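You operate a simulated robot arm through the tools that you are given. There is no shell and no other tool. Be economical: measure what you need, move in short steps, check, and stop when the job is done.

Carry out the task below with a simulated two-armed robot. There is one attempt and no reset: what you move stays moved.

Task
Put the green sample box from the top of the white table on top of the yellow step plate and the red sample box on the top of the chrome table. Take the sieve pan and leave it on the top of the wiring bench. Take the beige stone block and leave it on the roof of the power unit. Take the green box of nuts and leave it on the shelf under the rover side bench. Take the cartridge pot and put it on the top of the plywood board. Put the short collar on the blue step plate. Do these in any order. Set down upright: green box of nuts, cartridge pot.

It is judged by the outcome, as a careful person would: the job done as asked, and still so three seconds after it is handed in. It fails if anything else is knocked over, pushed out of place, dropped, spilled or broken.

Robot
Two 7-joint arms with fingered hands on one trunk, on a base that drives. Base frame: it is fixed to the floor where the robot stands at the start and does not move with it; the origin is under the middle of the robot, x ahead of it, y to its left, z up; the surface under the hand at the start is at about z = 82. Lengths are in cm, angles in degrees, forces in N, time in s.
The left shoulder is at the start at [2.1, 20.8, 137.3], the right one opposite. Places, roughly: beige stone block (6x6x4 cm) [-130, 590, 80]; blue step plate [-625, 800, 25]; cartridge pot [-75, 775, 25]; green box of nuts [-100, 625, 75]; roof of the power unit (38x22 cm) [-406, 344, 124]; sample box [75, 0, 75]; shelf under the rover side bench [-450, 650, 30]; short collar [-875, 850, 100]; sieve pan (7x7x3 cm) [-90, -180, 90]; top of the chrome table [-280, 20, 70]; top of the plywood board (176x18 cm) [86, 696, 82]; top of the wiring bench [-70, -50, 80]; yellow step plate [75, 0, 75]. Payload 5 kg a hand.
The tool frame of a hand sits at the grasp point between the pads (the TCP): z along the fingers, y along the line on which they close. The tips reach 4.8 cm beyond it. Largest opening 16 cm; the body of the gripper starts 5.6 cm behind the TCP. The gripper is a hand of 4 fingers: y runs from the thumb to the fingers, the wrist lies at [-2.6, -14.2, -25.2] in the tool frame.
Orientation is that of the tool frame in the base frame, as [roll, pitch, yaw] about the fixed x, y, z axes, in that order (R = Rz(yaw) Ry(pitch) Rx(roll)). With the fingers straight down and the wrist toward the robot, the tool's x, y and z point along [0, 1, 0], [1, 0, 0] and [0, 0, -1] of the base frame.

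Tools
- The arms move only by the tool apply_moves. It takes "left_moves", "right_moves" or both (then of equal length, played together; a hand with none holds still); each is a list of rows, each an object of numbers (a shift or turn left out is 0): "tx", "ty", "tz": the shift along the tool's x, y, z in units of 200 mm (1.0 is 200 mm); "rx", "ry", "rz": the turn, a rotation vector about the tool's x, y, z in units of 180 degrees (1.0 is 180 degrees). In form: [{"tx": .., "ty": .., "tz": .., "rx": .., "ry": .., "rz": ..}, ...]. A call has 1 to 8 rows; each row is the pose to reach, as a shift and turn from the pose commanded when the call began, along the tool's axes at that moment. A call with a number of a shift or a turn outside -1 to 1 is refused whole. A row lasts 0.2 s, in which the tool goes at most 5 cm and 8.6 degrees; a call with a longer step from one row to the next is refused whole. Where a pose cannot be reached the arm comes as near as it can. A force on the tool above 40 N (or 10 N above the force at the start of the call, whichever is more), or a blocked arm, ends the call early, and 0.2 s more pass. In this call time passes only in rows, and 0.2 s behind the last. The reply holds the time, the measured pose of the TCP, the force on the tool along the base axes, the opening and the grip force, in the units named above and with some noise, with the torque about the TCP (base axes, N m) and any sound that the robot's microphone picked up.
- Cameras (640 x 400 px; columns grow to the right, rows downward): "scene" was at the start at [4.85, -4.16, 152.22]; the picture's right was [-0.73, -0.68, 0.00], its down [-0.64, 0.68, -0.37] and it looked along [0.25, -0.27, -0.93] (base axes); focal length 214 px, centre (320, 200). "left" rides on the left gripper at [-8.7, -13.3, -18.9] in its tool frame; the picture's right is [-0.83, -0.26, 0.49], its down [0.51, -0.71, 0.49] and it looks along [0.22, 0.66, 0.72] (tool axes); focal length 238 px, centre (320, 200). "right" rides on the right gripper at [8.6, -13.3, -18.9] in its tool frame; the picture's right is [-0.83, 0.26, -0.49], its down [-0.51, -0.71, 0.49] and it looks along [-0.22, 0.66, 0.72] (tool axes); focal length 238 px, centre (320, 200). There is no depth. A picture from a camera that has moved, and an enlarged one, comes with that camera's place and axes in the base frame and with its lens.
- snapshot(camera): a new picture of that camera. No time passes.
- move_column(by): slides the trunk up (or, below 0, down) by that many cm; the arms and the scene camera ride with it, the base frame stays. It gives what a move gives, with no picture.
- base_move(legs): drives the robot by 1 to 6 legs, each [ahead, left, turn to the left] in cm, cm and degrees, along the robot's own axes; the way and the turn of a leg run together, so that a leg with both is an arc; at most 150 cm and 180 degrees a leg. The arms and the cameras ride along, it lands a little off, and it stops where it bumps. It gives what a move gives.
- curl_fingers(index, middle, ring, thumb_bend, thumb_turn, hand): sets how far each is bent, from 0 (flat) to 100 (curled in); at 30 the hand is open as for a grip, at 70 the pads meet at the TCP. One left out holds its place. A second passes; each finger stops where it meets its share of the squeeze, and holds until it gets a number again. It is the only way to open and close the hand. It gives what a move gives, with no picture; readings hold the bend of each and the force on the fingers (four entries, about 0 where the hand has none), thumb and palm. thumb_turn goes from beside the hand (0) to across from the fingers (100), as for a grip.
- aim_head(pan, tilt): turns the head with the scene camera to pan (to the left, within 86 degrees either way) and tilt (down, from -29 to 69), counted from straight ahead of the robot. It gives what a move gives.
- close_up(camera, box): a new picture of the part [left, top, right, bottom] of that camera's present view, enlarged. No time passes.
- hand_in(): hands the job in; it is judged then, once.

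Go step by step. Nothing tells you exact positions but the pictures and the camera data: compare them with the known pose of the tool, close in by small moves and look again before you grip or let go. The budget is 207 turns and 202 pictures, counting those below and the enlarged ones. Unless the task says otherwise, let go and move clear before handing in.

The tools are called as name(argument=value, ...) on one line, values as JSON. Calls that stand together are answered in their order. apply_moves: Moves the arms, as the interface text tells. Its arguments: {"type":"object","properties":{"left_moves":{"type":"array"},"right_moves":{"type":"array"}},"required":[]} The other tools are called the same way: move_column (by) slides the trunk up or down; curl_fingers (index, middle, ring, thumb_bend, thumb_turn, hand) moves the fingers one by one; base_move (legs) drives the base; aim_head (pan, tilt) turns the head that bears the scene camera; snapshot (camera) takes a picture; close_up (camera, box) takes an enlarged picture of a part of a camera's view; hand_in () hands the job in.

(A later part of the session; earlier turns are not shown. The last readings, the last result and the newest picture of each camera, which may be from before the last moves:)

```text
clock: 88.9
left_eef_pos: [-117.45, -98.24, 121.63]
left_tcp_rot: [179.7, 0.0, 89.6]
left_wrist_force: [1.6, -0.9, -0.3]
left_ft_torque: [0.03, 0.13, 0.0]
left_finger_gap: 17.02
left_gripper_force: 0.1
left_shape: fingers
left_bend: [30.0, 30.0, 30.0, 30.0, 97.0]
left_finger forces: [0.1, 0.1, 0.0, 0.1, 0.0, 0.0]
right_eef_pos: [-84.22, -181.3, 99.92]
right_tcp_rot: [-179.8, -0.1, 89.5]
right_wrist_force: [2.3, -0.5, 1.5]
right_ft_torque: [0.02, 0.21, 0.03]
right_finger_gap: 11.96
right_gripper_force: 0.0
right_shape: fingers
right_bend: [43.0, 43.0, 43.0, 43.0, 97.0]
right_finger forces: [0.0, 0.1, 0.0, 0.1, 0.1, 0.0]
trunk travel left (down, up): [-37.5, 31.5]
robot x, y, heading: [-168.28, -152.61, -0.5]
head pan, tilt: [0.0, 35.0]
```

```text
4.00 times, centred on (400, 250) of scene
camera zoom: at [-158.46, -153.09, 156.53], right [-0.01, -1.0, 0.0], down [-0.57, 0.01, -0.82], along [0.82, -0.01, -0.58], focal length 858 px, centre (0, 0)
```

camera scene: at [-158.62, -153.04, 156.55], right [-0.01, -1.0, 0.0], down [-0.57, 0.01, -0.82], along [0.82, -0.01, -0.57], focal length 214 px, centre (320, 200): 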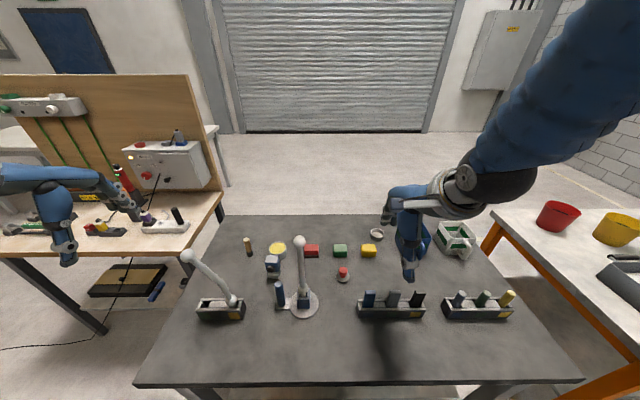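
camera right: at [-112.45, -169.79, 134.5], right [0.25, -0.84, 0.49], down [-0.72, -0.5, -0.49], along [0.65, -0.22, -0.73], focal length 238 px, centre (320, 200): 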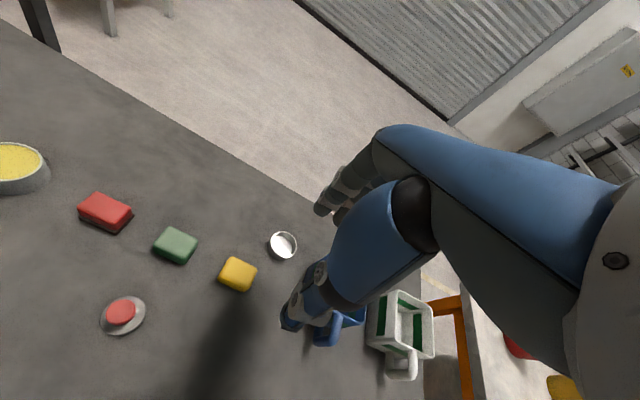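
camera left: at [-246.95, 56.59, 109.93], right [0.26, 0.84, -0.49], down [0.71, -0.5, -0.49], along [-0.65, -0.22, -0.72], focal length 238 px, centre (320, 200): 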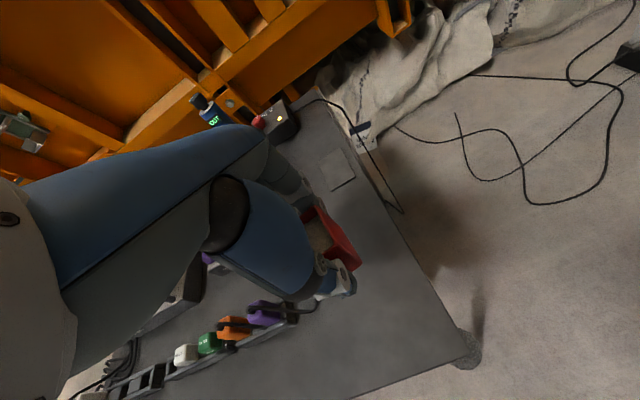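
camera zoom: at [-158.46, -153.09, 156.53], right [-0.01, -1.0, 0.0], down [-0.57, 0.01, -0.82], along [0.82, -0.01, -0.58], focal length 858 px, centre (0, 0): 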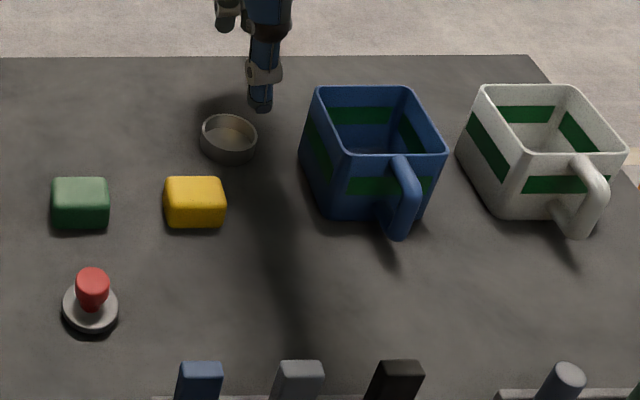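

Estimates put the pan a bit nearer than my hand; I shift 1.5 cm back and lower partially to compare again.

apply_moves(right_moves=[{"ty": -0.04, "tz": 0.1}, {"ty": -0.07, "tz": 0.25}, {"ty": -0.07, "tz": 0.35}])

close_up(camera="right", box=[200, 150, 400, 350])

close_up(camera="scene", box=[330, 205, 450, 275])

```text
clock: 89.7
left_eef_pos: [-117.68, -98.18, 121.69]
left_tcp_rot: [179.5, 0.1, 89.5]
left_wrist_force: [0.4, -0.9, 0.1]
left_ft_torque: [-0.01, -0.01, 0.0]
left_finger_gap: 17.0
left_gripper_force: 0.1
left_shape: fingers
left_bend: [30.0, 30.0, 30.0, 30.0, 97.0]
left_finger forces: [0.0, 0.1, 0.0, 0.0, 0.0, 0.1]
right_eef_pos: [-85.64, -181.31, 92.98]
right_tcp_rot: [-179.9, 0.0, 89.4]
right_wrist_force: [1.4, 0.3, 1.1]
right_ft_torque: [-0.01, 0.08, 0.04]
right_finger_gap: 11.95
right_gripper_force: 0.0
right_shape: fingers
right_bend: [43.0, 43.0, 43.0, 43.0, 97.0]
right_finger forces: [0.0, 0.1, 0.0, 0.0, 0.0, 0.0]
trunk travel left (down, up): [-37.5, 31.5]
robot x, y, heading: [-168.84, -152.76, -0.6]
head pan, tilt: [0.0, 35.0]
```

```text
2.00 times, centred on (300, 250) of right
camera zoom: at [-98.92, -172.42, 111.99], right [0.25, -0.84, 0.49], down [-0.71, -0.5, -0.49], along [0.65, -0.22, -0.72], focal length 477 px, centre (360, 100)
```

zoom: 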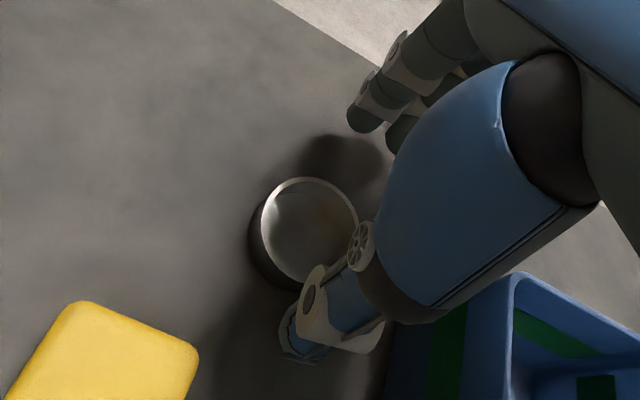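

```text
5.33 times, centred on (390, 240) of scene
camera zoom: at [-158.64, -153.04, 156.55], right [-0.01, -1.0, 0.0], down [-0.57, 0.01, -0.82], along [0.82, -0.01, -0.57], focal length 1144 px, centre (-53, -13)
```

zoom: 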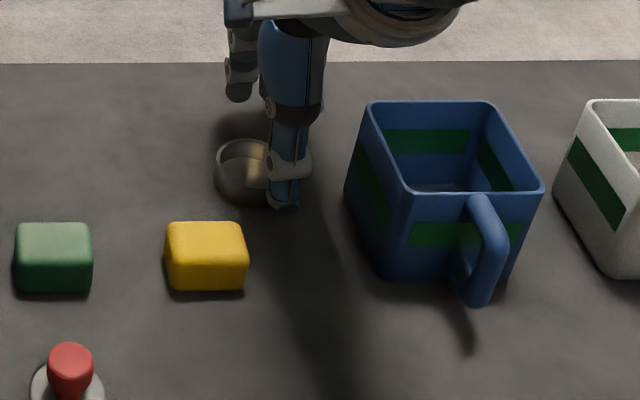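

Triangulating the two hand views puts the pan at about (-87.4,-179.8) with rim z≈88, i.e. table at z≈85. I raise, shift over it, and re-check.

apply_moves(right_moves=[{"tz": -0.15}, {"tz": -0.25, "ty": -0.05, "tx": 0.05}, {"tz": -0.25, "ty": -0.09, "tx": 0.1}])

close_up(camera="right", box=[200, 150, 400, 350])

close_up(camera="left", box=[320, 0, 640, 200])

```text
clock: 90.5
left_eef_pos: [-117.63, -98.1, 121.66]
left_tcp_rot: [179.6, 0.0, 89.6]
left_wrist_force: [-0.4, 0.3, 0.1]
left_ft_torque: [0.03, 0.02, 0.0]
left_finger_gap: 17.01
left_gripper_force: 0.1
left_shape: fingers
left_bend: [30.0, 30.0, 30.0, 30.0, 97.0]
left_finger forces: [0.0, 0.1, 0.1, 0.0, 0.0, 0.1]
right_eef_pos: [-87.53, -179.27, 98.06]
right_tcp_rot: [-179.8, -0.1, 89.5]
right_wrist_force: [0.8, -0.4, 0.4]
right_ft_torque: [0.02, 0.05, 0.02]
right_finger_gap: 11.94
right_gripper_force: 0.0
right_shape: fingers
right_bend: [43.0, 43.0, 43.0, 43.0, 97.0]
right_finger forces: [0.0, 0.0, 0.1, 0.1, 0.1, 0.0]
trunk travel left (down, up): [-37.5, 31.5]
robot x, y, heading: [-168.55, -152.7, -0.5]
head pan, tilt: [0.0, 35.0]
```

```text
2.00 times, centred on (300, 250) of right
camera zoom: at [-100.67, -170.47, 117.12], right [0.25, -0.84, 0.49], down [-0.71, -0.5, -0.49], along [0.65, -0.22, -0.72], focal length 477 px, centre (360, 100)
```

zoom: 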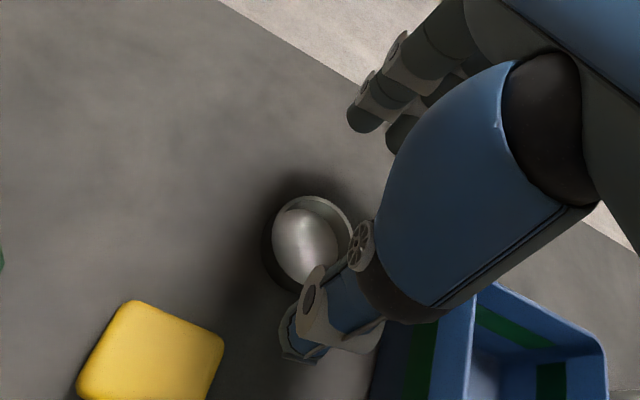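

```text
2.00 times, centred on (480, 100) of left
camera zoom: at [-131.1, -106.69, 140.56], right [-0.26, -0.83, -0.49], down [-0.7, 0.51, -0.5], along [0.66, 0.21, -0.72], focal length 477 px, centre (0, 400)
```

zoom: 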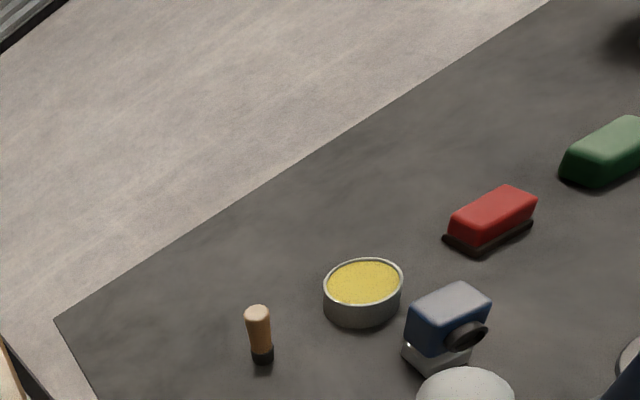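

Consistent: the pan is centred under the hand. I lower to z≈92 and look before closing.

apply_moves(right_moves=[{"tz": 0.1}, {"tz": 0.2}, {"tz": 0.26}, {"tz": 0.3}])

close_up(camera="right", box=[200, 150, 400, 350])

close_up(camera="scene", box=[330, 205, 450, 275])

```text
clock: 91.5
left_eef_pos: [-117.67, -98.18, 121.64]
left_tcp_rot: [179.6, 0.1, 89.5]
left_wrist_force: [1.0, 0.1, -0.7]
left_ft_torque: [0.0, 0.02, 0.02]
left_finger_gap: 17.01
left_gripper_force: 0.1
left_shape: fingers
left_bend: [30.0, 30.0, 30.0, 30.0, 97.0]
left_finger forces: [0.0, 0.0, 0.0, 0.0, 0.0, 0.1]
right_eef_pos: [-87.52, -179.28, 91.97]
right_tcp_rot: [-179.8, 0.0, 89.5]
right_wrist_force: [0.1, -0.6, -0.1]
right_ft_torque: [0.02, 0.04, 0.02]
right_finger_gap: 11.94
right_gripper_force: 0.1
right_shape: fingers
right_bend: [43.0, 43.0, 43.0, 43.0, 97.0]
right_finger forces: [0.0, 0.0, 0.0, 0.0, 0.1, 0.1]
trunk travel left (down, up): [-37.5, 31.5]
robot x, y, heading: [-168.66, -153.09, -0.2]
head pan, tilt: [0.0, 35.0]
```

```text
2.00 times, centred on (300, 250) of right
camera zoom: at [-100.68, -170.45, 111.06], right [0.25, -0.84, 0.49], down [-0.71, -0.5, -0.49], along [0.65, -0.22, -0.72], focal length 477 px, centre (360, 100)
```

zoom: 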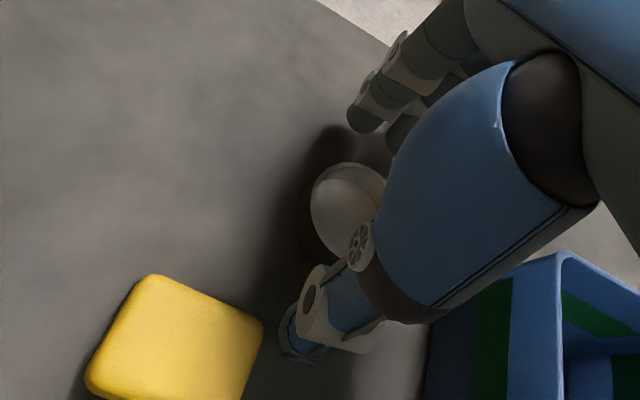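

```text
5.33 times, centred on (390, 240) of scene
camera zoom: at [-158.63, -153.04, 156.55], right [-0.01, -1.0, 0.0], down [-0.57, 0.01, -0.82], along [0.82, -0.01, -0.57], focal length 1144 px, centre (-53, -13)
```

zoom: 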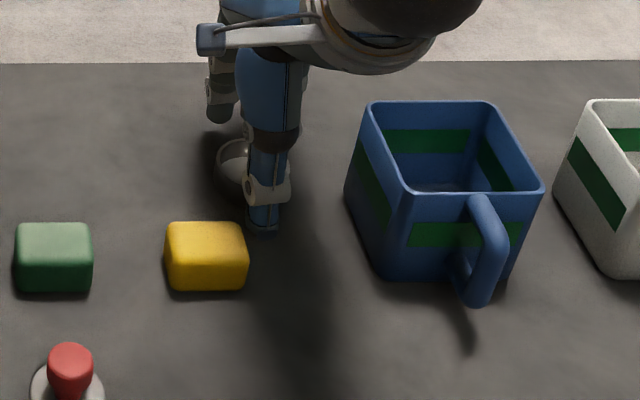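

Aligned. I close the right hand on the pan.

curl_fingers(hand="right", index=70, middle=70, ring=43, thumb_bend=70)

close_up(camera="right", box=[200, 150, 400, 350])

close_up(camera="scene", box=[330, 205, 450, 275])

```text
clock: 92.5
left_eef_pos: [-117.78, -98.13, 121.7]
left_tcp_rot: [179.5, 0.1, 89.5]
left_wrist_force: [-0.1, -0.4, -0.6]
left_ft_torque: [0.01, -0.04, -0.01]
left_finger_gap: 17.0
left_gripper_force: 0.0
left_shape: fingers
left_bend: [30.0, 30.0, 30.0, 30.0, 97.0]
left_finger forces: [0.0, 0.1, 0.1, 0.1, 0.0, 0.1]
right_eef_pos: [-87.4, -179.28, 92.33]
right_tcp_rot: [179.9, 0.0, 89.5]
right_wrist_force: [9.5, -3.1, 21.3]
right_ft_torque: [-0.26, -0.55, 0.04]
right_finger_gap: 3.07
right_gripper_force: 19.7
right_shape: fingers
right_bend: [67.0, 64.0, 43.0, 66.0, 97.0]
right_finger forces: [6.8, 17.6, 0.1, 0.0, 15.4, 0.0]
trunk travel left (down, up): [-37.5, 31.5]
robot x, y, heading: [-168.44, -152.91, -0.5]
head pan, tilt: [0.0, 35.0]
```

```text
2.00 times, centred on (300, 250) of right
camera zoom: at [-100.65, -170.43, 111.3], right [0.25, -0.84, 0.49], down [-0.71, -0.5, -0.49], along [0.66, -0.22, -0.72], focal length 477 px, centre (360, 100)
```

zoom: 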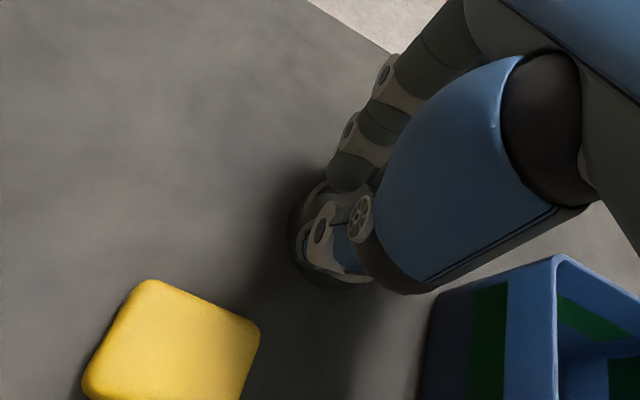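

```text
5.33 times, centred on (390, 240) of scene
camera zoom: at [-158.76, -152.99, 156.58], right [-0.01, -1.0, 0.0], down [-0.57, 0.01, -0.82], along [0.82, -0.01, -0.57], focal length 1144 px, centre (-53, -13)
```

zoom: 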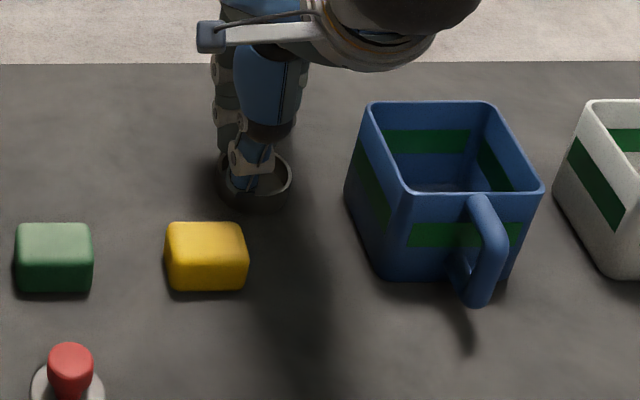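

The fingertips slid over the rim into the pan (the grip was too high). I lift straight up to free it and look.

apply_moves(right_moves=[{"tz": -0.05}, {"tz": -0.12}, {"tz": -0.2}])

close_up(camera="right", box=[200, 150, 400, 350])

close_up(camera="scene", box=[330, 205, 450, 275])

```text
clock: 93.3
left_eef_pos: [-117.7, -98.2, 121.66]
left_tcp_rot: [179.7, 0.1, 89.5]
left_wrist_force: [-0.7, -0.1, -0.2]
left_ft_torque: [-0.01, -0.03, -0.01]
left_finger_gap: 16.98
left_gripper_force: 0.1
left_shape: fingers
left_bend: [30.0, 30.0, 30.0, 30.0, 97.0]
left_finger forces: [0.1, 0.0, 0.0, 0.0, 0.0, 0.0]
right_eef_pos: [-87.64, -179.25, 95.98]
right_tcp_rot: [-179.7, 0.0, 89.4]
right_wrist_force: [-0.6, 0.3, -1.8]
right_ft_torque: [0.01, -0.08, -0.04]
right_finger_gap: 3.07
right_gripper_force: 12.3
right_shape: fingers
right_bend: [67.0, 65.0, 43.0, 65.0, 97.0]
right_finger forces: [3.5, 8.8, 0.2, 0.0, 12.2, 0.0]
trunk travel left (down, up): [-37.5, 31.5]
robot x, y, heading: [-168.62, -152.79, -0.5]
head pan, tilt: [0.0, 35.0]
```

```text
2.00 times, centred on (300, 250) of right
camera zoom: at [-100.81, -170.41, 115.04], right [0.25, -0.84, 0.49], down [-0.72, -0.5, -0.49], along [0.65, -0.22, -0.73], focal length 477 px, centre (360, 100)
```

zoom: 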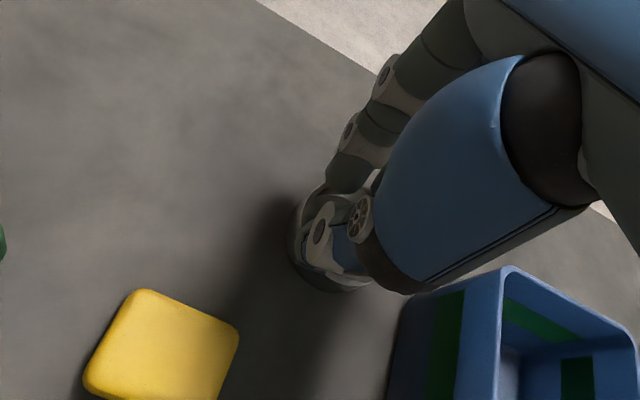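

```text
5.33 times, centred on (390, 240) of scene
camera zoom: at [-158.7, -153.02, 156.55], right [-0.01, -1.0, 0.0], down [-0.57, 0.01, -0.82], along [0.82, -0.01, -0.57], focal length 1144 px, centre (-53, -13)
```

zoom: 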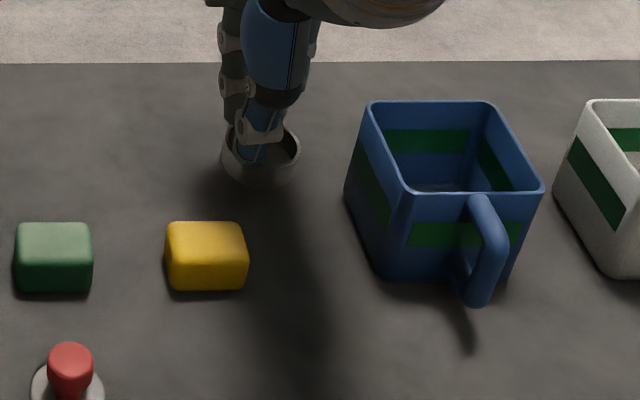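

The pan actually came up: the far wall is pinched between thumb inside and fingers outside, and it hangs level. I lift it gently higher and retract.

apply_moves(right_moves=[{"tz": -0.1}, {"tz": -0.25}, {"tz": -0.4}, {"tz": -0.6}, {"tz": -0.8}, {"tz": -1.0}])

apply_moves(right_moves=[{"ty": -0.1}, {"ty": -0.25}, {"ty": -0.4}, {"ty": -0.6}, {"ty": -0.8}, {"ty": -1.0}])

close_up(camera="right", box=[200, 150, 400, 350])

snapshot(camera="scene")

```text
clock: 94.7
left_eef_pos: [-117.81, -98.05, 121.64]
left_tcp_rot: [179.5, 0.0, 89.5]
left_wrist_force: [-0.6, 0.2, 0.0]
left_ft_torque: [-0.04, -0.07, -0.01]
left_finger_gap: 17.01
left_gripper_force: 0.1
left_shape: fingers
left_bend: [30.0, 30.0, 30.0, 30.0, 97.0]
left_finger forces: [0.0, 0.1, 0.0, 0.0, 0.1, 0.0]
right_eef_pos: [-87.76, -179.22, 116.16]
right_tcp_rot: [-179.7, 0.0, 89.5]
right_wrist_force: [-2.4, 1.0, -2.3]
right_ft_torque: [0.01, -0.21, -0.03]
right_finger_gap: 3.05
right_gripper_force: 12.1
right_shape: fingers
right_bend: [67.0, 65.0, 43.0, 65.0, 97.0]
right_finger forces: [3.5, 8.5, 0.0, 0.1, 12.1, 0.0]
trunk travel left (down, up): [-37.5, 31.5]
robot x, y, heading: [-168.51, -152.88, -0.4]
head pan, tilt: [0.0, 35.0]
```

```text
clock: 96.1
left_eef_pos: [-117.91, -98.12, 121.76]
left_tcp_rot: [179.6, 0.0, 89.4]
left_wrist_force: [-0.5, 0.7, 0.4]
left_ft_torque: [0.0, -0.1, 0.05]
left_finger_gap: 17.0
left_gripper_force: 0.0
left_shape: fingers
left_bend: [30.0, 30.0, 30.0, 30.0, 97.0]
left_finger forces: [0.0, 0.0, 0.1, 0.1, 0.0, 0.0]
right_eef_pos: [-107.77, -179.14, 116.31]
right_tcp_rot: [-179.9, 0.0, 89.6]
right_wrist_force: [-0.7, 0.8, -0.4]
right_ft_torque: [-0.06, -0.03, -0.01]
right_finger_gap: 3.05
right_gripper_force: 11.6
right_shape: fingers
right_bend: [67.0, 65.0, 43.0, 65.0, 97.0]
right_finger forces: [3.6, 8.6, 0.1, 0.1, 11.9, 0.0]
trunk travel left (down, up): [-37.5, 31.5]
robot x, y, heading: [-168.45, -152.93, -0.6]
head pan, tilt: [0.0, 35.0]
```

```text
2.00 times, centred on (300, 250) of right
camera zoom: at [-120.99, -170.31, 135.3], right [0.25, -0.84, 0.49], down [-0.71, -0.5, -0.49], along [0.65, -0.22, -0.72], focal length 477 px, centre (360, 100)
```

zoom: 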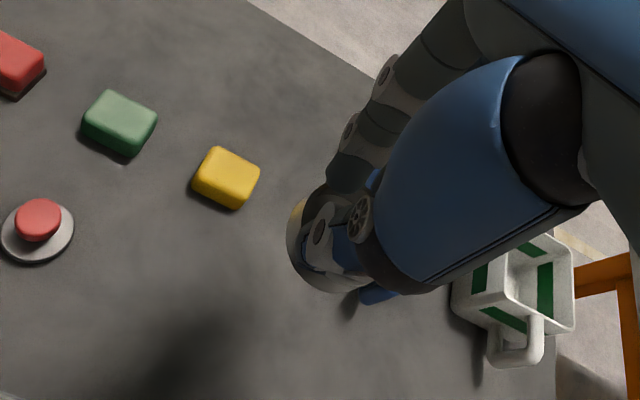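

```text
136 pictures are left
camera scene: at [-158.88, -153.03, 156.57], right [-0.01, -1.0, 0.0], down [-0.57, 0.01, -0.82], along [0.82, -0.01, -0.57], focal length 214 px, centre (320, 200)
```

scene: 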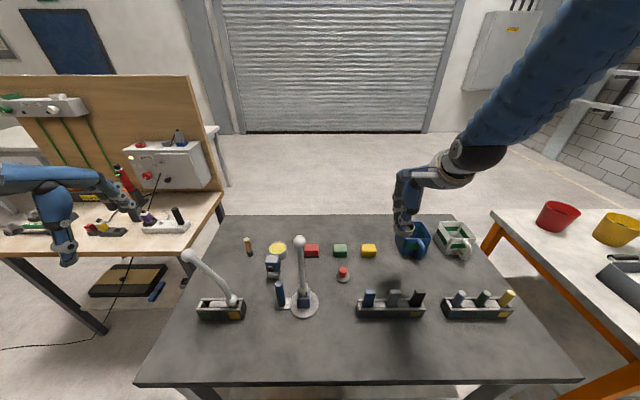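

I back off and slide left to stand in front of the wiring bench.

base_move(legs=[[-32, 0, 0], [0, 100, 0]])

aim_head(pan=0, tilt=38)

snapshot(camera="scene")

close_up(camera="scene", box=[140, 130, 460, 330])

```text
clock: 103.0
left_eef_pos: [-148.58, 1.67, 121.65]
left_tcp_rot: [179.6, 0.2, 89.4]
left_wrist_force: [0.8, 0.5, -1.0]
left_ft_torque: [0.0, 0.01, -0.01]
left_finger_gap: 17.02
left_gripper_force: 0.1
left_shape: fingers
left_bend: [30.0, 30.0, 30.0, 30.0, 97.0]
left_finger forces: [0.0, 0.0, 0.0, 0.1, 0.0, 0.1]
right_eef_pos: [-138.81, -79.25, 116.16]
right_tcp_rot: [-179.8, -0.1, 89.3]
right_wrist_force: [0.3, 0.3, -1.3]
right_ft_torque: [0.0, 0.0, 0.0]
right_finger_gap: 3.04
right_gripper_force: 12.3
right_shape: fingers
right_bend: [67.0, 65.0, 43.0, 65.0, 97.0]
right_finger forces: [3.7, 8.5, 0.1, 0.0, 11.9, 0.0]
trunk travel left (down, up): [-37.5, 31.5]
robot x, y, heading: [-199.75, -52.55, -0.5]
head pan, tilt: [0.0, 35.0]
```

```text
clock: 103.7
left_eef_pos: [-148.52, 1.82, 121.58]
left_tcp_rot: [179.7, 0.2, 89.3]
left_wrist_force: [-0.7, -0.8, 0.3]
left_ft_torque: [0.01, -0.02, -0.02]
left_finger_gap: 17.01
left_gripper_force: 0.1
left_shape: fingers
left_bend: [30.0, 30.0, 30.0, 30.0, 97.0]
left_finger forces: [0.1, 0.0, 0.1, 0.0, 0.0, 0.1]
right_eef_pos: [-138.72, -79.36, 116.21]
right_tcp_rot: [-179.9, 0.1, 89.2]
right_wrist_force: [-0.7, -0.3, -1.8]
right_ft_torque: [0.01, 0.01, 0.0]
right_finger_gap: 3.05
right_gripper_force: 11.9
right_shape: fingers
right_bend: [67.0, 65.0, 43.0, 65.0, 97.0]
right_finger forces: [3.6, 8.5, 0.0, 0.0, 12.0, 0.0]
trunk travel left (down, up): [-37.5, 31.5]
robot x, y, heading: [-199.52, -53.1, -0.7]
head pan, tilt: [0.0, 38.0]
```

```text
135 pictures are left
camera scene: at [-189.91, -52.99, 156.1], right [-0.01, -1.0, 0.0], down [-0.62, 0.01, -0.79], along [0.79, -0.01, -0.62], focal length 214 px, centre (320, 200)
```

scene: 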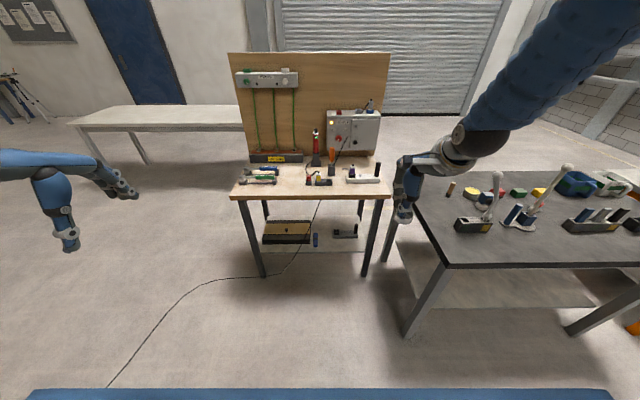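

```text
2.00 times, centred on (300, 230) of scene
camera zoom: at [-189.91, -52.99, 156.1], right [-0.01, -1.0, 0.0], down [-0.62, 0.01, -0.79], along [0.79, -0.01, -0.62], focal length 429 px, centre (360, 140)
```

zoom: 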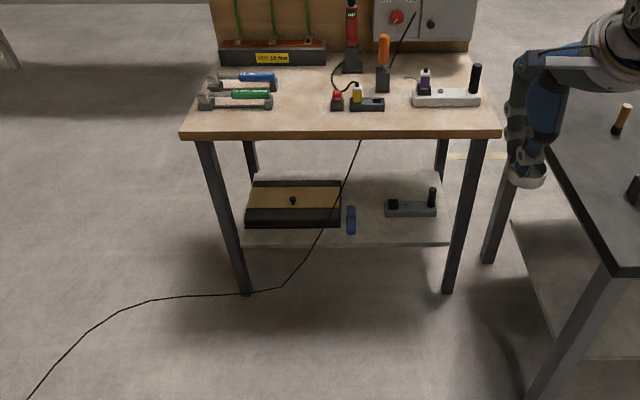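

There's a free gap on the bench at about (-82,-36). I position the robot so that the right hand lines up with it.

base_move(legs=[[0, 43, 0], [43, 0, 0]])

aim_head(pan=-15, tilt=45)

snapshot(camera="scene")

snapshot(camera="right")

```text
clock: 108.5
left_eef_pos: [-104.33, 43.89, 121.7]
left_tcp_rot: [179.6, 0.1, 89.0]
left_wrist_force: [0.2, 0.5, -0.7]
left_ft_torque: [0.01, 0.02, 0.0]
left_finger_gap: 16.98
left_gripper_force: 0.0
left_shape: fingers
left_bend: [30.0, 30.0, 30.0, 30.0, 97.0]
left_finger forces: [0.1, 0.0, 0.0, 0.1, 0.1, 0.0]
right_eef_pos: [-94.93, -37.3, 116.05]
right_tcp_rot: [-179.8, -0.1, 89.0]
right_wrist_force: [0.5, -0.4, -0.3]
right_ft_torque: [0.02, 0.04, 0.01]
right_finger_gap: 3.04
right_gripper_force: 12.4
right_shape: fingers
right_bend: [67.0, 65.0, 43.0, 65.0, 97.0]
right_finger forces: [3.6, 8.5, 0.0, 0.1, 11.8, 0.0]
trunk travel left (down, up): [-37.5, 31.5]
robot x, y, heading: [-155.79, -10.32, -0.8]
head pan, tilt: [0.0, 38.0]
```

```text
clock: 109.3
left_eef_pos: [-104.47, 43.84, 121.69]
left_tcp_rot: [179.6, 0.1, 89.0]
left_wrist_force: [0.4, -0.6, 0.9]
left_ft_torque: [0.03, -0.08, 0.03]
left_finger_gap: 17.0
left_gripper_force: 0.0
left_shape: fingers
left_bend: [30.0, 30.0, 30.0, 30.0, 97.0]
left_finger forces: [0.0, 0.0, 0.0, 0.0, 0.0, 0.1]
right_eef_pos: [-95.0, -37.3, 116.19]
right_tcp_rot: [-179.8, 0.1, 89.1]
right_wrist_force: [-0.1, 0.5, -1.0]
right_ft_torque: [-0.01, -0.05, -0.03]
right_finger_gap: 3.06
right_gripper_force: 11.7
right_shape: fingers
right_bend: [67.0, 65.0, 43.0, 65.0, 97.0]
right_finger forces: [3.6, 8.4, 0.0, 0.0, 12.0, 0.1]
trunk travel left (down, up): [-37.5, 31.5]
robot x, y, heading: [-155.41, -10.4, -0.7]
head pan, tilt: [-15.0, 45.0]
```

```text
133 pictures are left
camera scene: at [-146.82, -12.8, 155.08], right [-0.27, -0.96, 0.0], down [-0.68, 0.19, -0.71], along [0.68, -0.19, -0.71], focal length 214 px, centre (320, 200)
```

scene: 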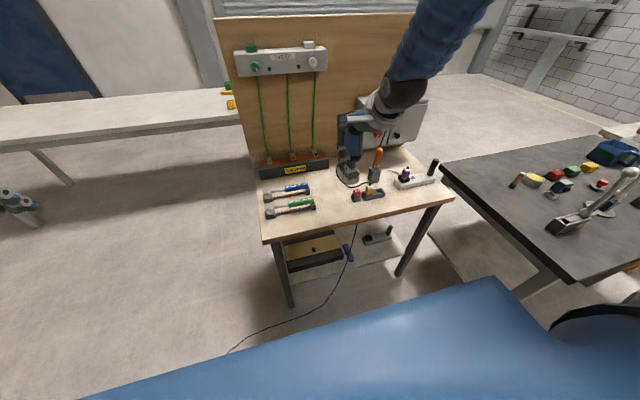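

```text
132 pictures are left
camera right: at [-108.09, -28.29, 135.2], right [0.25, -0.84, 0.49], down [-0.72, -0.49, -0.49], along [0.65, -0.23, -0.72], focal length 238 px, centre (320, 200)
```

right: 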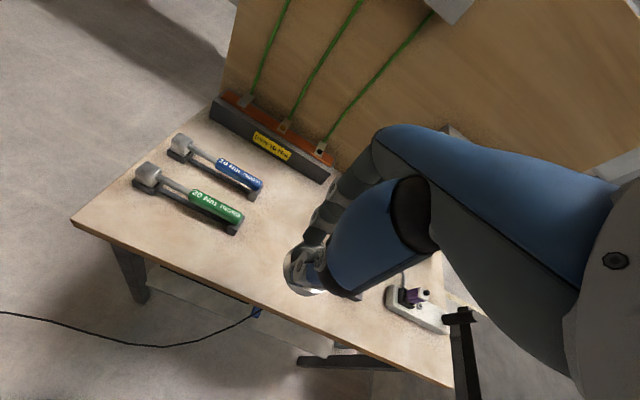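

The gap spans y≈-28..-45; I bring the pan over (-81,-36.5) and down.

apply_moves(right_moves=[{"ty": 0.15, "tx": 0.01}, {"ty": 0.33, "tx": 0.02, "tz": 0.05}, {"ty": 0.5, "tx": 0.04, "tz": 0.15}, {"ty": 0.65, "tx": 0.05, "tz": 0.3}, {"ty": 0.72, "tx": 0.05, "tz": 0.48}, {"ty": 0.72, "tx": 0.05, "tz": 0.65}, {"ty": 0.72, "tx": 0.05, "tz": 0.8}, {"ty": 0.72, "tx": 0.05, "tz": 0.95}])

close_up(camera="scene", box=[240, 130, 440, 255])

close_up(camera="right", box=[150, 150, 450, 380])

```text
clock: 111.1
left_eef_pos: [-104.3, 43.76, 121.61]
left_tcp_rot: [179.6, 0.0, 89.1]
left_wrist_force: [0.0, 0.4, -0.4]
left_ft_torque: [0.05, 0.05, -0.02]
left_finger_gap: 17.01
left_gripper_force: 0.0
left_shape: fingers
left_bend: [30.0, 30.0, 30.0, 30.0, 97.0]
left_finger forces: [0.0, 0.1, 0.0, 0.0, 0.0, 0.1]
right_eef_pos: [-80.47, -36.59, 97.23]
right_tcp_rot: [-179.8, 0.0, 89.1]
right_wrist_force: [1.9, -0.6, 0.6]
right_ft_torque: [0.01, 0.14, 0.03]
right_finger_gap: 3.01
right_gripper_force: 11.6
right_shape: fingers
right_bend: [67.0, 65.0, 43.0, 65.0, 97.0]
right_finger forces: [3.4, 8.3, 0.0, 0.0, 11.5, 0.0]
trunk travel left (down, up): [-37.5, 31.5]
robot x, y, heading: [-155.52, -10.22, -1.1]
head pan, tilt: [-15.0, 45.0]
```

```text
3.20 times, centred on (340, 192) of scene
camera zoom: at [-146.67, -12.83, 155.06], right [-0.27, -0.96, 0.0], down [-0.68, 0.19, -0.71], along [0.68, -0.19, -0.71], focal length 686 px, centre (256, 224)
```

zoom: 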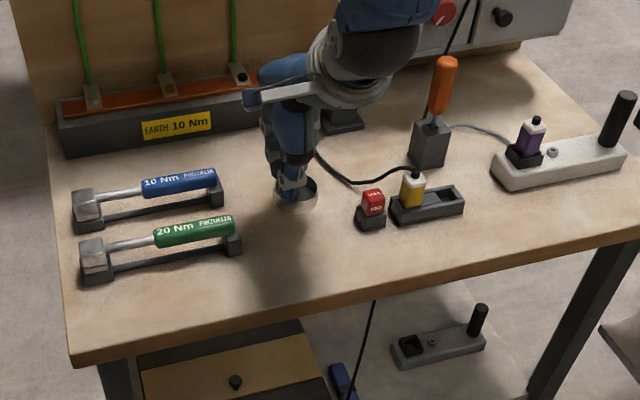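

```text
1.74 times, centred on (300, 265) of right
camera zoom: at [-93.56, -27.63, 116.12], right [0.25, -0.84, 0.49], down [-0.72, -0.49, -0.49], along [0.65, -0.23, -0.72], focal length 414 px, centre (355, 87)
```

zoom: 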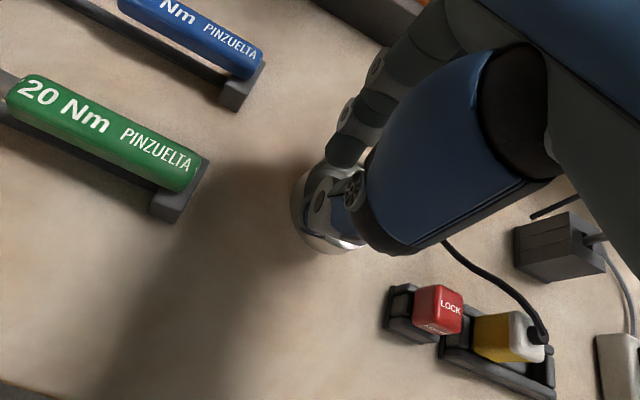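

Clear of items. I pull it 2.5 cm toward me and lower until touch.

apply_moves(right_moves=[{"ty": -0.06}, {"ty": -0.12, "tz": 0.08}, {"ty": -0.12, "tz": 0.16}, {"ty": -0.12, "tz": 0.22}, {"ty": -0.12, "tz": 0.26}, {"ty": -0.12, "tz": 0.29}, {"ty": -0.12, "tz": 0.32}])

close_up(camera="scene", box=[280, 150, 400, 225])

```text
clock: 112.5
left_eef_pos: [-104.54, 43.78, 121.74]
left_tcp_rot: [179.4, 0.1, 89.2]
left_wrist_force: [1.4, 0.3, 0.7]
left_ft_torque: [0.02, 0.08, 0.01]
left_finger_gap: 17.0
left_gripper_force: 0.1
left_shape: fingers
left_bend: [30.0, 30.0, 30.0, 30.0, 97.0]
left_finger forces: [0.0, 0.1, 0.0, 0.1, 0.0, 0.0]
right_eef_pos: [-82.56, -36.58, 92.35]
right_tcp_rot: [179.4, -0.1, 89.0]
right_wrist_force: [-10.1, 1.4, 30.2]
right_ft_torque: [0.48, 1.55, 0.0]
right_finger_gap: 3.07
right_gripper_force: 24.4
right_shape: fingers
right_bend: [69.0, 66.0, 43.0, 65.0, 96.0]
right_finger forces: [1.5, 6.0, 0.1, 0.0, 41.2, 0.0]
trunk travel left (down, up): [-37.5, 31.5]
robot x, y, heading: [-155.45, -10.64, -0.8]
head pan, tilt: [-15.0, 45.0]
stopped in row 6 (right hand): the force on the tool passed its limit at 46 N (the readings are from after the stop); the commanded pose is now the measured one
```

```text
5.33 times, centred on (340, 188) of scene
camera zoom: at [-146.96, -12.75, 155.11], right [-0.28, -0.96, 0.0], down [-0.68, 0.19, -0.71], along [0.68, -0.2, -0.71], focal length 1144 px, centre (213, 267)
```

zoom: 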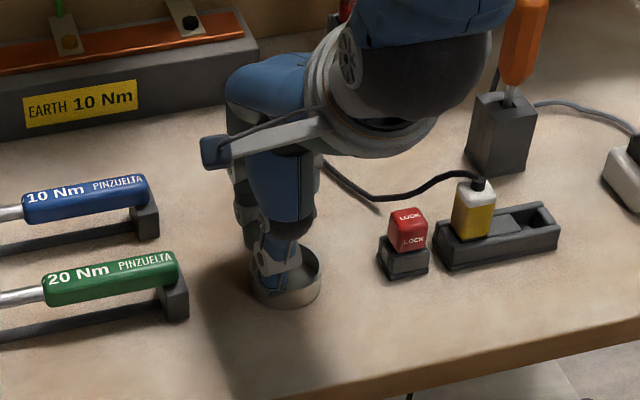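

The pan is on the bench. I ease up, open the outer fingers first, then the thumb slightly, and lift out.

apply_moves(right_moves=[{"tz": -0.01}, {"tz": -0.02}])

curl_fingers(hand="right", index=50, middle=50)

curl_fingers(hand="right", thumb_bend=60)

close_up(camera="scene", box=[280, 150, 400, 225])

```text
clock: 113.1
left_eef_pos: [-104.47, 43.78, 121.76]
left_tcp_rot: [179.6, 0.1, 89.1]
left_wrist_force: [0.3, -0.1, 0.1]
left_ft_torque: [-0.01, 0.01, -0.03]
left_finger_gap: 16.98
left_gripper_force: 0.0
left_shape: fingers
left_bend: [30.0, 30.0, 30.0, 30.0, 97.0]
left_finger forces: [0.0, 0.1, 0.0, 0.0, 0.1, 0.0]
right_eef_pos: [-82.74, -36.5, 92.36]
right_tcp_rot: [179.6, 0.0, 89.0]
right_wrist_force: [-1.5, 1.3, 6.8]
right_ft_torque: [0.22, 0.29, -0.02]
right_finger_gap: 3.06
right_gripper_force: 15.6
right_shape: fingers
right_bend: [68.0, 66.0, 43.0, 65.0, 96.0]
right_finger forces: [2.6, 8.2, 0.1, 0.0, 20.7, 0.0]
trunk travel left (down, up): [-37.5, 31.5]
robot x, y, heading: [-155.32, -10.56, -1.1]
head pan, tilt: [-15.0, 45.0]
```

```text
clock: 114.1
left_eef_pos: [-104.48, 43.92, 121.61]
left_tcp_rot: [179.5, 0.0, 89.1]
left_wrist_force: [0.5, 0.2, -0.6]
left_ft_torque: [0.0, -0.05, -0.01]
left_finger_gap: 17.01
left_gripper_force: 0.0
left_shape: fingers
left_bend: [30.0, 30.0, 30.0, 30.0, 97.0]
left_finger forces: [0.0, 0.0, 0.0, 0.0, 0.0, 0.0]
right_eef_pos: [-82.64, -36.52, 92.53]
right_tcp_rot: [179.4, -0.1, 89.0]
right_wrist_force: [-1.2, -0.7, 12.0]
right_ft_torque: [0.05, -0.56, -0.01]
right_finger_gap: 4.95
right_gripper_force: 6.4
right_shape: fingers
right_bend: [52.0, 50.0, 43.0, 70.0, 97.0]
right_finger forces: [10.8, 1.5, 0.0, 0.0, 0.0, 0.1]
trunk travel left (down, up): [-37.5, 31.5]
robot x, y, heading: [-156.06, -10.36, -1.1]
head pan, tilt: [-15.0, 45.0]
```

```text
clock: 115.1
left_eef_pos: [-104.47, 43.84, 121.56]
left_tcp_rot: [179.5, 0.2, 89.1]
left_wrist_force: [-0.2, 1.0, -0.4]
left_ft_torque: [-0.02, 0.0, 0.03]
left_finger_gap: 17.06
left_gripper_force: 0.0
left_shape: fingers
left_bend: [30.0, 30.0, 30.0, 30.0, 97.0]
left_finger forces: [0.1, 0.1, 0.0, 0.0, 0.0, 0.0]
right_eef_pos: [-82.63, -36.49, 92.57]
right_tcp_rot: [179.5, 0.0, 89.0]
right_wrist_force: [-1.2, -1.2, 13.9]
right_ft_torque: [0.07, -0.58, -0.06]
right_finger_gap: 6.81
right_gripper_force: 6.8
right_shape: fingers
right_bend: [52.0, 50.0, 43.0, 60.0, 97.0]
right_finger forces: [11.9, 1.7, 0.0, 0.0, 0.0, 0.1]
trunk travel left (down, up): [-37.5, 31.5]
robot x, y, heading: [-155.46, -10.11, -1.3]
head pan, tilt: [-15.0, 45.0]
```

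```text
5.33 times, centred on (340, 188) of scene
camera zoom: at [-146.91, -12.77, 155.08], right [-0.28, -0.96, 0.0], down [-0.68, 0.19, -0.71], along [0.68, -0.19, -0.71], focal length 1144 px, centre (213, 267)
```

zoom: 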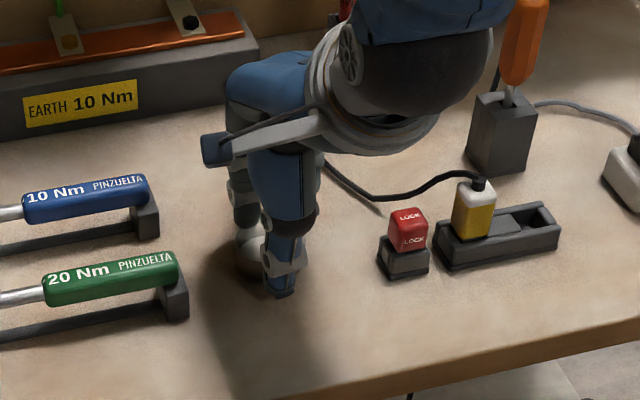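

The pan shifted with the fingers — they are the ones inside it. I curl them back slightly to relieve contact and look from the hand camera.

curl_fingers(hand="right", index=58, middle=58, thumb_bend=45)

close_up(camera="right", box=[200, 150, 400, 350])

close_up(camera="scene", box=[280, 150, 400, 225])

```text
clock: 116.1
left_eef_pos: [-104.34, 43.88, 121.59]
left_tcp_rot: [179.6, 0.2, 89.1]
left_wrist_force: [0.4, 0.4, -0.6]
left_ft_torque: [0.0, 0.02, 0.04]
left_finger_gap: 17.03
left_gripper_force: 0.0
left_shape: fingers
left_bend: [30.0, 30.0, 30.0, 30.0, 97.0]
left_finger forces: [0.0, 0.1, 0.1, 0.1, 0.0, 0.1]
right_eef_pos: [-82.42, -36.52, 92.41]
right_tcp_rot: [179.5, 0.1, 88.9]
right_wrist_force: [4.8, -0.8, 12.3]
right_ft_torque: [0.0, -0.73, 0.0]
right_finger_gap: 8.82
right_gripper_force: 6.6
right_shape: fingers
right_bend: [56.0, 56.0, 43.0, 45.0, 97.0]
right_finger forces: [10.4, 3.3, 0.0, 0.1, 0.1, 0.0]
trunk travel left (down, up): [-37.5, 31.5]
robot x, y, heading: [-155.7, -10.74, -1.1]
head pan, tilt: [-15.0, 45.0]
```

```text
2.00 times, centred on (300, 250) of right
camera zoom: at [-95.84, -27.56, 111.34], right [0.24, -0.84, 0.49], down [-0.71, -0.49, -0.5], along [0.66, -0.23, -0.72], focal length 477 px, centre (360, 100)
```

zoom: 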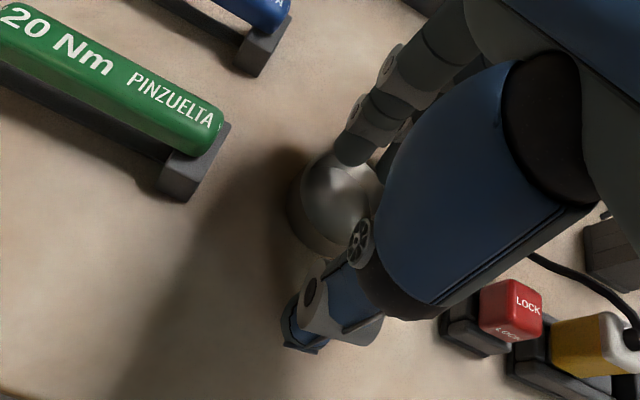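

```text
5.33 times, centred on (340, 188) of scene
camera zoom: at [-146.85, -12.78, 155.08], right [-0.28, -0.96, 0.0], down [-0.68, 0.19, -0.71], along [0.68, -0.19, -0.71], focal length 1144 px, centre (213, 267)
```

zoom: 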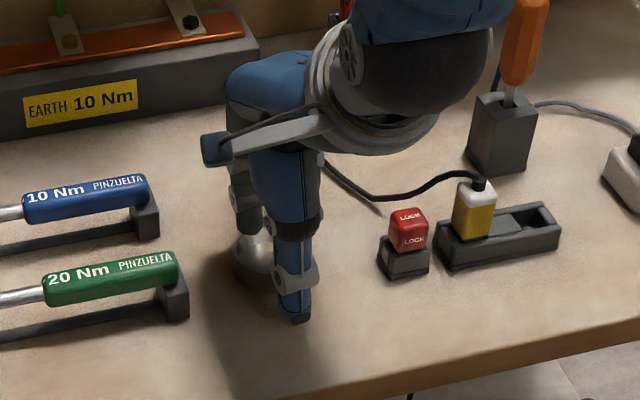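

Fingers are just resting inside the pan; I lift straight up slowly.

apply_moves(right_moves=[{"tz": -0.03}, {"tz": -0.08}, {"tz": -0.15}, {"tz": -0.25}, {"tz": -0.4}, {"tz": -0.6}])

close_up(camera="scene", box=[280, 150, 400, 225])

```text
clock: 117.5
left_eef_pos: [-104.55, 43.84, 121.74]
left_tcp_rot: [179.5, 0.0, 89.0]
left_wrist_force: [-0.8, 0.0, 0.1]
left_ft_torque: [-0.01, -0.09, 0.03]
left_finger_gap: 17.0
left_gripper_force: 0.1
left_shape: fingers
left_bend: [30.0, 30.0, 30.0, 30.0, 97.0]
left_finger forces: [0.0, 0.1, 0.0, 0.0, 0.0, 0.0]
right_eef_pos: [-82.97, -36.44, 104.39]
right_tcp_rot: [179.7, -0.1, 89.0]
right_wrist_force: [-1.8, 0.0, -1.5]
right_ft_torque: [-0.01, -0.2, -0.08]
right_finger_gap: 8.7
right_gripper_force: 0.1
right_shape: fingers
right_bend: [57.0, 57.0, 43.0, 45.0, 97.0]
right_finger forces: [0.0, 0.0, 0.0, 0.0, 0.0, 0.1]
trunk travel left (down, up): [-37.5, 31.5]
robot x, y, heading: [-156.01, -10.92, -0.9]
head pan, tilt: [-15.0, 45.0]
```

```text
5.33 times, centred on (340, 188) of scene
camera zoom: at [-146.96, -12.76, 155.09], right [-0.27, -0.96, 0.0], down [-0.68, 0.19, -0.71], along [0.68, -0.19, -0.71], focal length 1144 px, centre (213, 267)
```

zoom: 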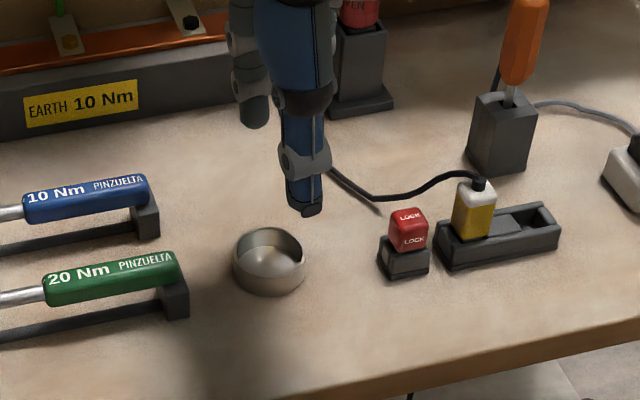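

Sieve pan is on the bench. I retract the hands to the travel pose.

apply_moves(right_moves=[{"tz": -0.2}, {"tz": -0.4}, {"tz": -0.4, "ty": -0.2}, {"tz": -0.4, "ty": -0.4}, {"tz": -0.4, "ty": -0.6}, {"tz": -0.4, "ty": -0.8}, {"tz": -0.4, "ty": -1.0}], left_moves=[{"tx": -0.2, "tz": 0.05}, {"tx": -0.4, "tz": 0.15}, {"tx": -0.6, "tz": 0.25}, {"tx": -0.8, "tz": 0.35}, {"tx": -1.0, "tz": 0.45}, {"tx": -1.0, "tz": 0.55}, {"tx": -1.0, "tz": 0.55}])

curl_fingers(hand="right", index=30, middle=30, ring=30, thumb_bend=30)

base_move(legs=[[-30, 0, 0], [0, 0, 90]])

aim_head(pan=0, tilt=20)

snapshot(camera="scene")

```text
clock: 119.1
left_eef_pos: [-104.73, 23.71, 110.92]
left_tcp_rot: [179.5, -0.1, 89.1]
left_wrist_force: [-0.5, -1.0, 0.2]
left_ft_torque: [0.11, -0.14, 0.03]
left_finger_gap: 17.04
left_gripper_force: 0.1
left_shape: fingers
left_bend: [30.0, 30.0, 30.0, 30.0, 97.0]
left_finger forces: [0.1, 0.0, 0.0, 0.2, 0.0, 0.0]
right_eef_pos: [-102.87, -36.3, 112.51]
right_tcp_rot: [179.4, 0.0, 89.0]
right_wrist_force: [-0.7, 0.2, 0.6]
right_ft_torque: [0.02, -0.04, -0.01]
right_finger_gap: 8.7
right_gripper_force: 0.0
right_shape: fingers
right_bend: [57.0, 57.0, 43.0, 45.0, 97.0]
right_finger forces: [0.0, 0.0, 0.1, 0.0, 0.0, 0.0]
trunk travel left (down, up): [-37.5, 31.5]
robot x, y, heading: [-155.57, -10.94, -1.1]
head pan, tilt: [-15.0, 45.0]
```

```text
clock: 120.1
left_eef_pos: [-104.6, 23.75, 110.74]
left_tcp_rot: [179.5, 0.0, 89.1]
left_wrist_force: [1.4, -0.2, -0.1]
left_ft_torque: [0.03, -0.02, -0.01]
left_finger_gap: 17.02
left_gripper_force: 0.0
left_shape: fingers
left_bend: [30.0, 30.0, 30.0, 30.0, 97.0]
left_finger forces: [0.1, 0.1, 0.0, 0.0, 0.1, 0.0]
right_eef_pos: [-102.68, -36.29, 112.34]
right_tcp_rot: [179.6, 0.0, 89.0]
right_wrist_force: [-0.9, 0.3, -0.1]
right_ft_torque: [0.03, -0.04, -0.01]
right_finger_gap: 16.96
right_gripper_force: 0.1
right_shape: fingers
right_bend: [30.0, 30.0, 30.0, 30.0, 97.0]
right_finger forces: [0.0, 0.1, 0.0, 0.0, 0.0, 0.0]
trunk travel left (down, up): [-37.5, 31.5]
robot x, y, heading: [-155.8, -10.47, -1.0]
head pan, tilt: [-15.0, 45.0]
```

```text
clock: 126.0
left_eef_pos: [-220.05, 40.66, 110.83]
left_tcp_rot: [179.5, 0.1, 179.5]
left_wrist_force: [-0.2, -0.6, -0.1]
left_ft_torque: [0.03, -0.02, 0.0]
left_finger_gap: 17.01
left_gripper_force: 0.1
left_shape: fingers
left_bend: [30.0, 30.0, 30.0, 30.0, 97.0]
left_finger forces: [0.0, 0.0, 0.0, 0.1, 0.0, 0.0]
right_eef_pos: [-159.97, 43.2, 112.29]
right_tcp_rot: [179.6, -0.1, 179.5]
right_wrist_force: [0.9, 0.2, 0.4]
right_ft_torque: [0.0, -0.02, 0.02]
right_finger_gap: 16.97
right_gripper_force: 0.1
right_shape: fingers
right_bend: [30.0, 30.0, 30.0, 30.0, 97.0]
right_finger forces: [0.1, 0.0, 0.0, 0.1, 0.1, 0.1]
trunk travel left (down, up): [-37.5, 31.5]
robot x, y, heading: [-185.85, -9.75, 89.5]
head pan, tilt: [-15.0, 45.0]
```

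```text
clock: 126.8
left_eef_pos: [-219.97, 40.76, 110.78]
left_tcp_rot: [179.7, -0.1, 179.6]
left_wrist_force: [-0.6, -0.4, -0.2]
left_ft_torque: [0.0, -0.02, -0.02]
left_finger_gap: 16.99
left_gripper_force: 0.0
left_shape: fingers
left_bend: [30.0, 30.0, 30.0, 30.0, 97.0]
left_finger forces: [0.0, 0.0, 0.1, 0.1, 0.1, 0.0]
right_eef_pos: [-159.99, 43.1, 112.33]
right_tcp_rot: [179.6, 0.0, 179.4]
right_wrist_force: [-0.1, 0.4, -0.5]
right_ft_torque: [0.0, -0.02, 0.01]
right_finger_gap: 16.97
right_gripper_force: 0.2
right_shape: fingers
right_bend: [30.0, 30.0, 30.0, 30.0, 97.0]
right_finger forces: [0.0, 0.1, 0.1, 0.1, 0.0, 0.1]
trunk travel left (down, up): [-37.5, 31.5]
robot x, y, heading: [-184.95, -10.02, 89.6]
head pan, tilt: [0.0, 20.0]
```

```text
124 pictures are left
camera scene: at [-185.33, 0.31, 158.93], right [1.0, -0.01, 0.0], down [0.0, -0.34, -0.94], along [0.01, 0.94, -0.34], focal length 214 px, centre (320, 200)
```

scene: 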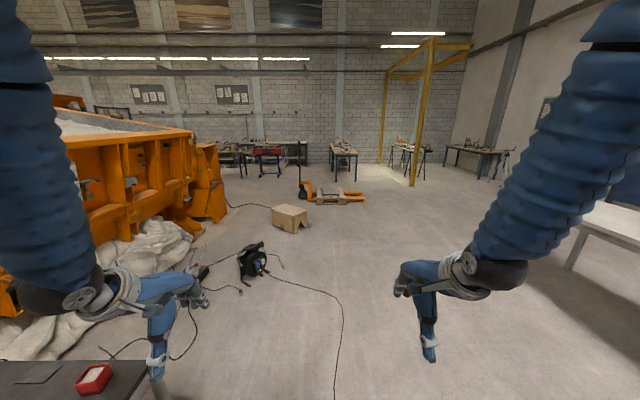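

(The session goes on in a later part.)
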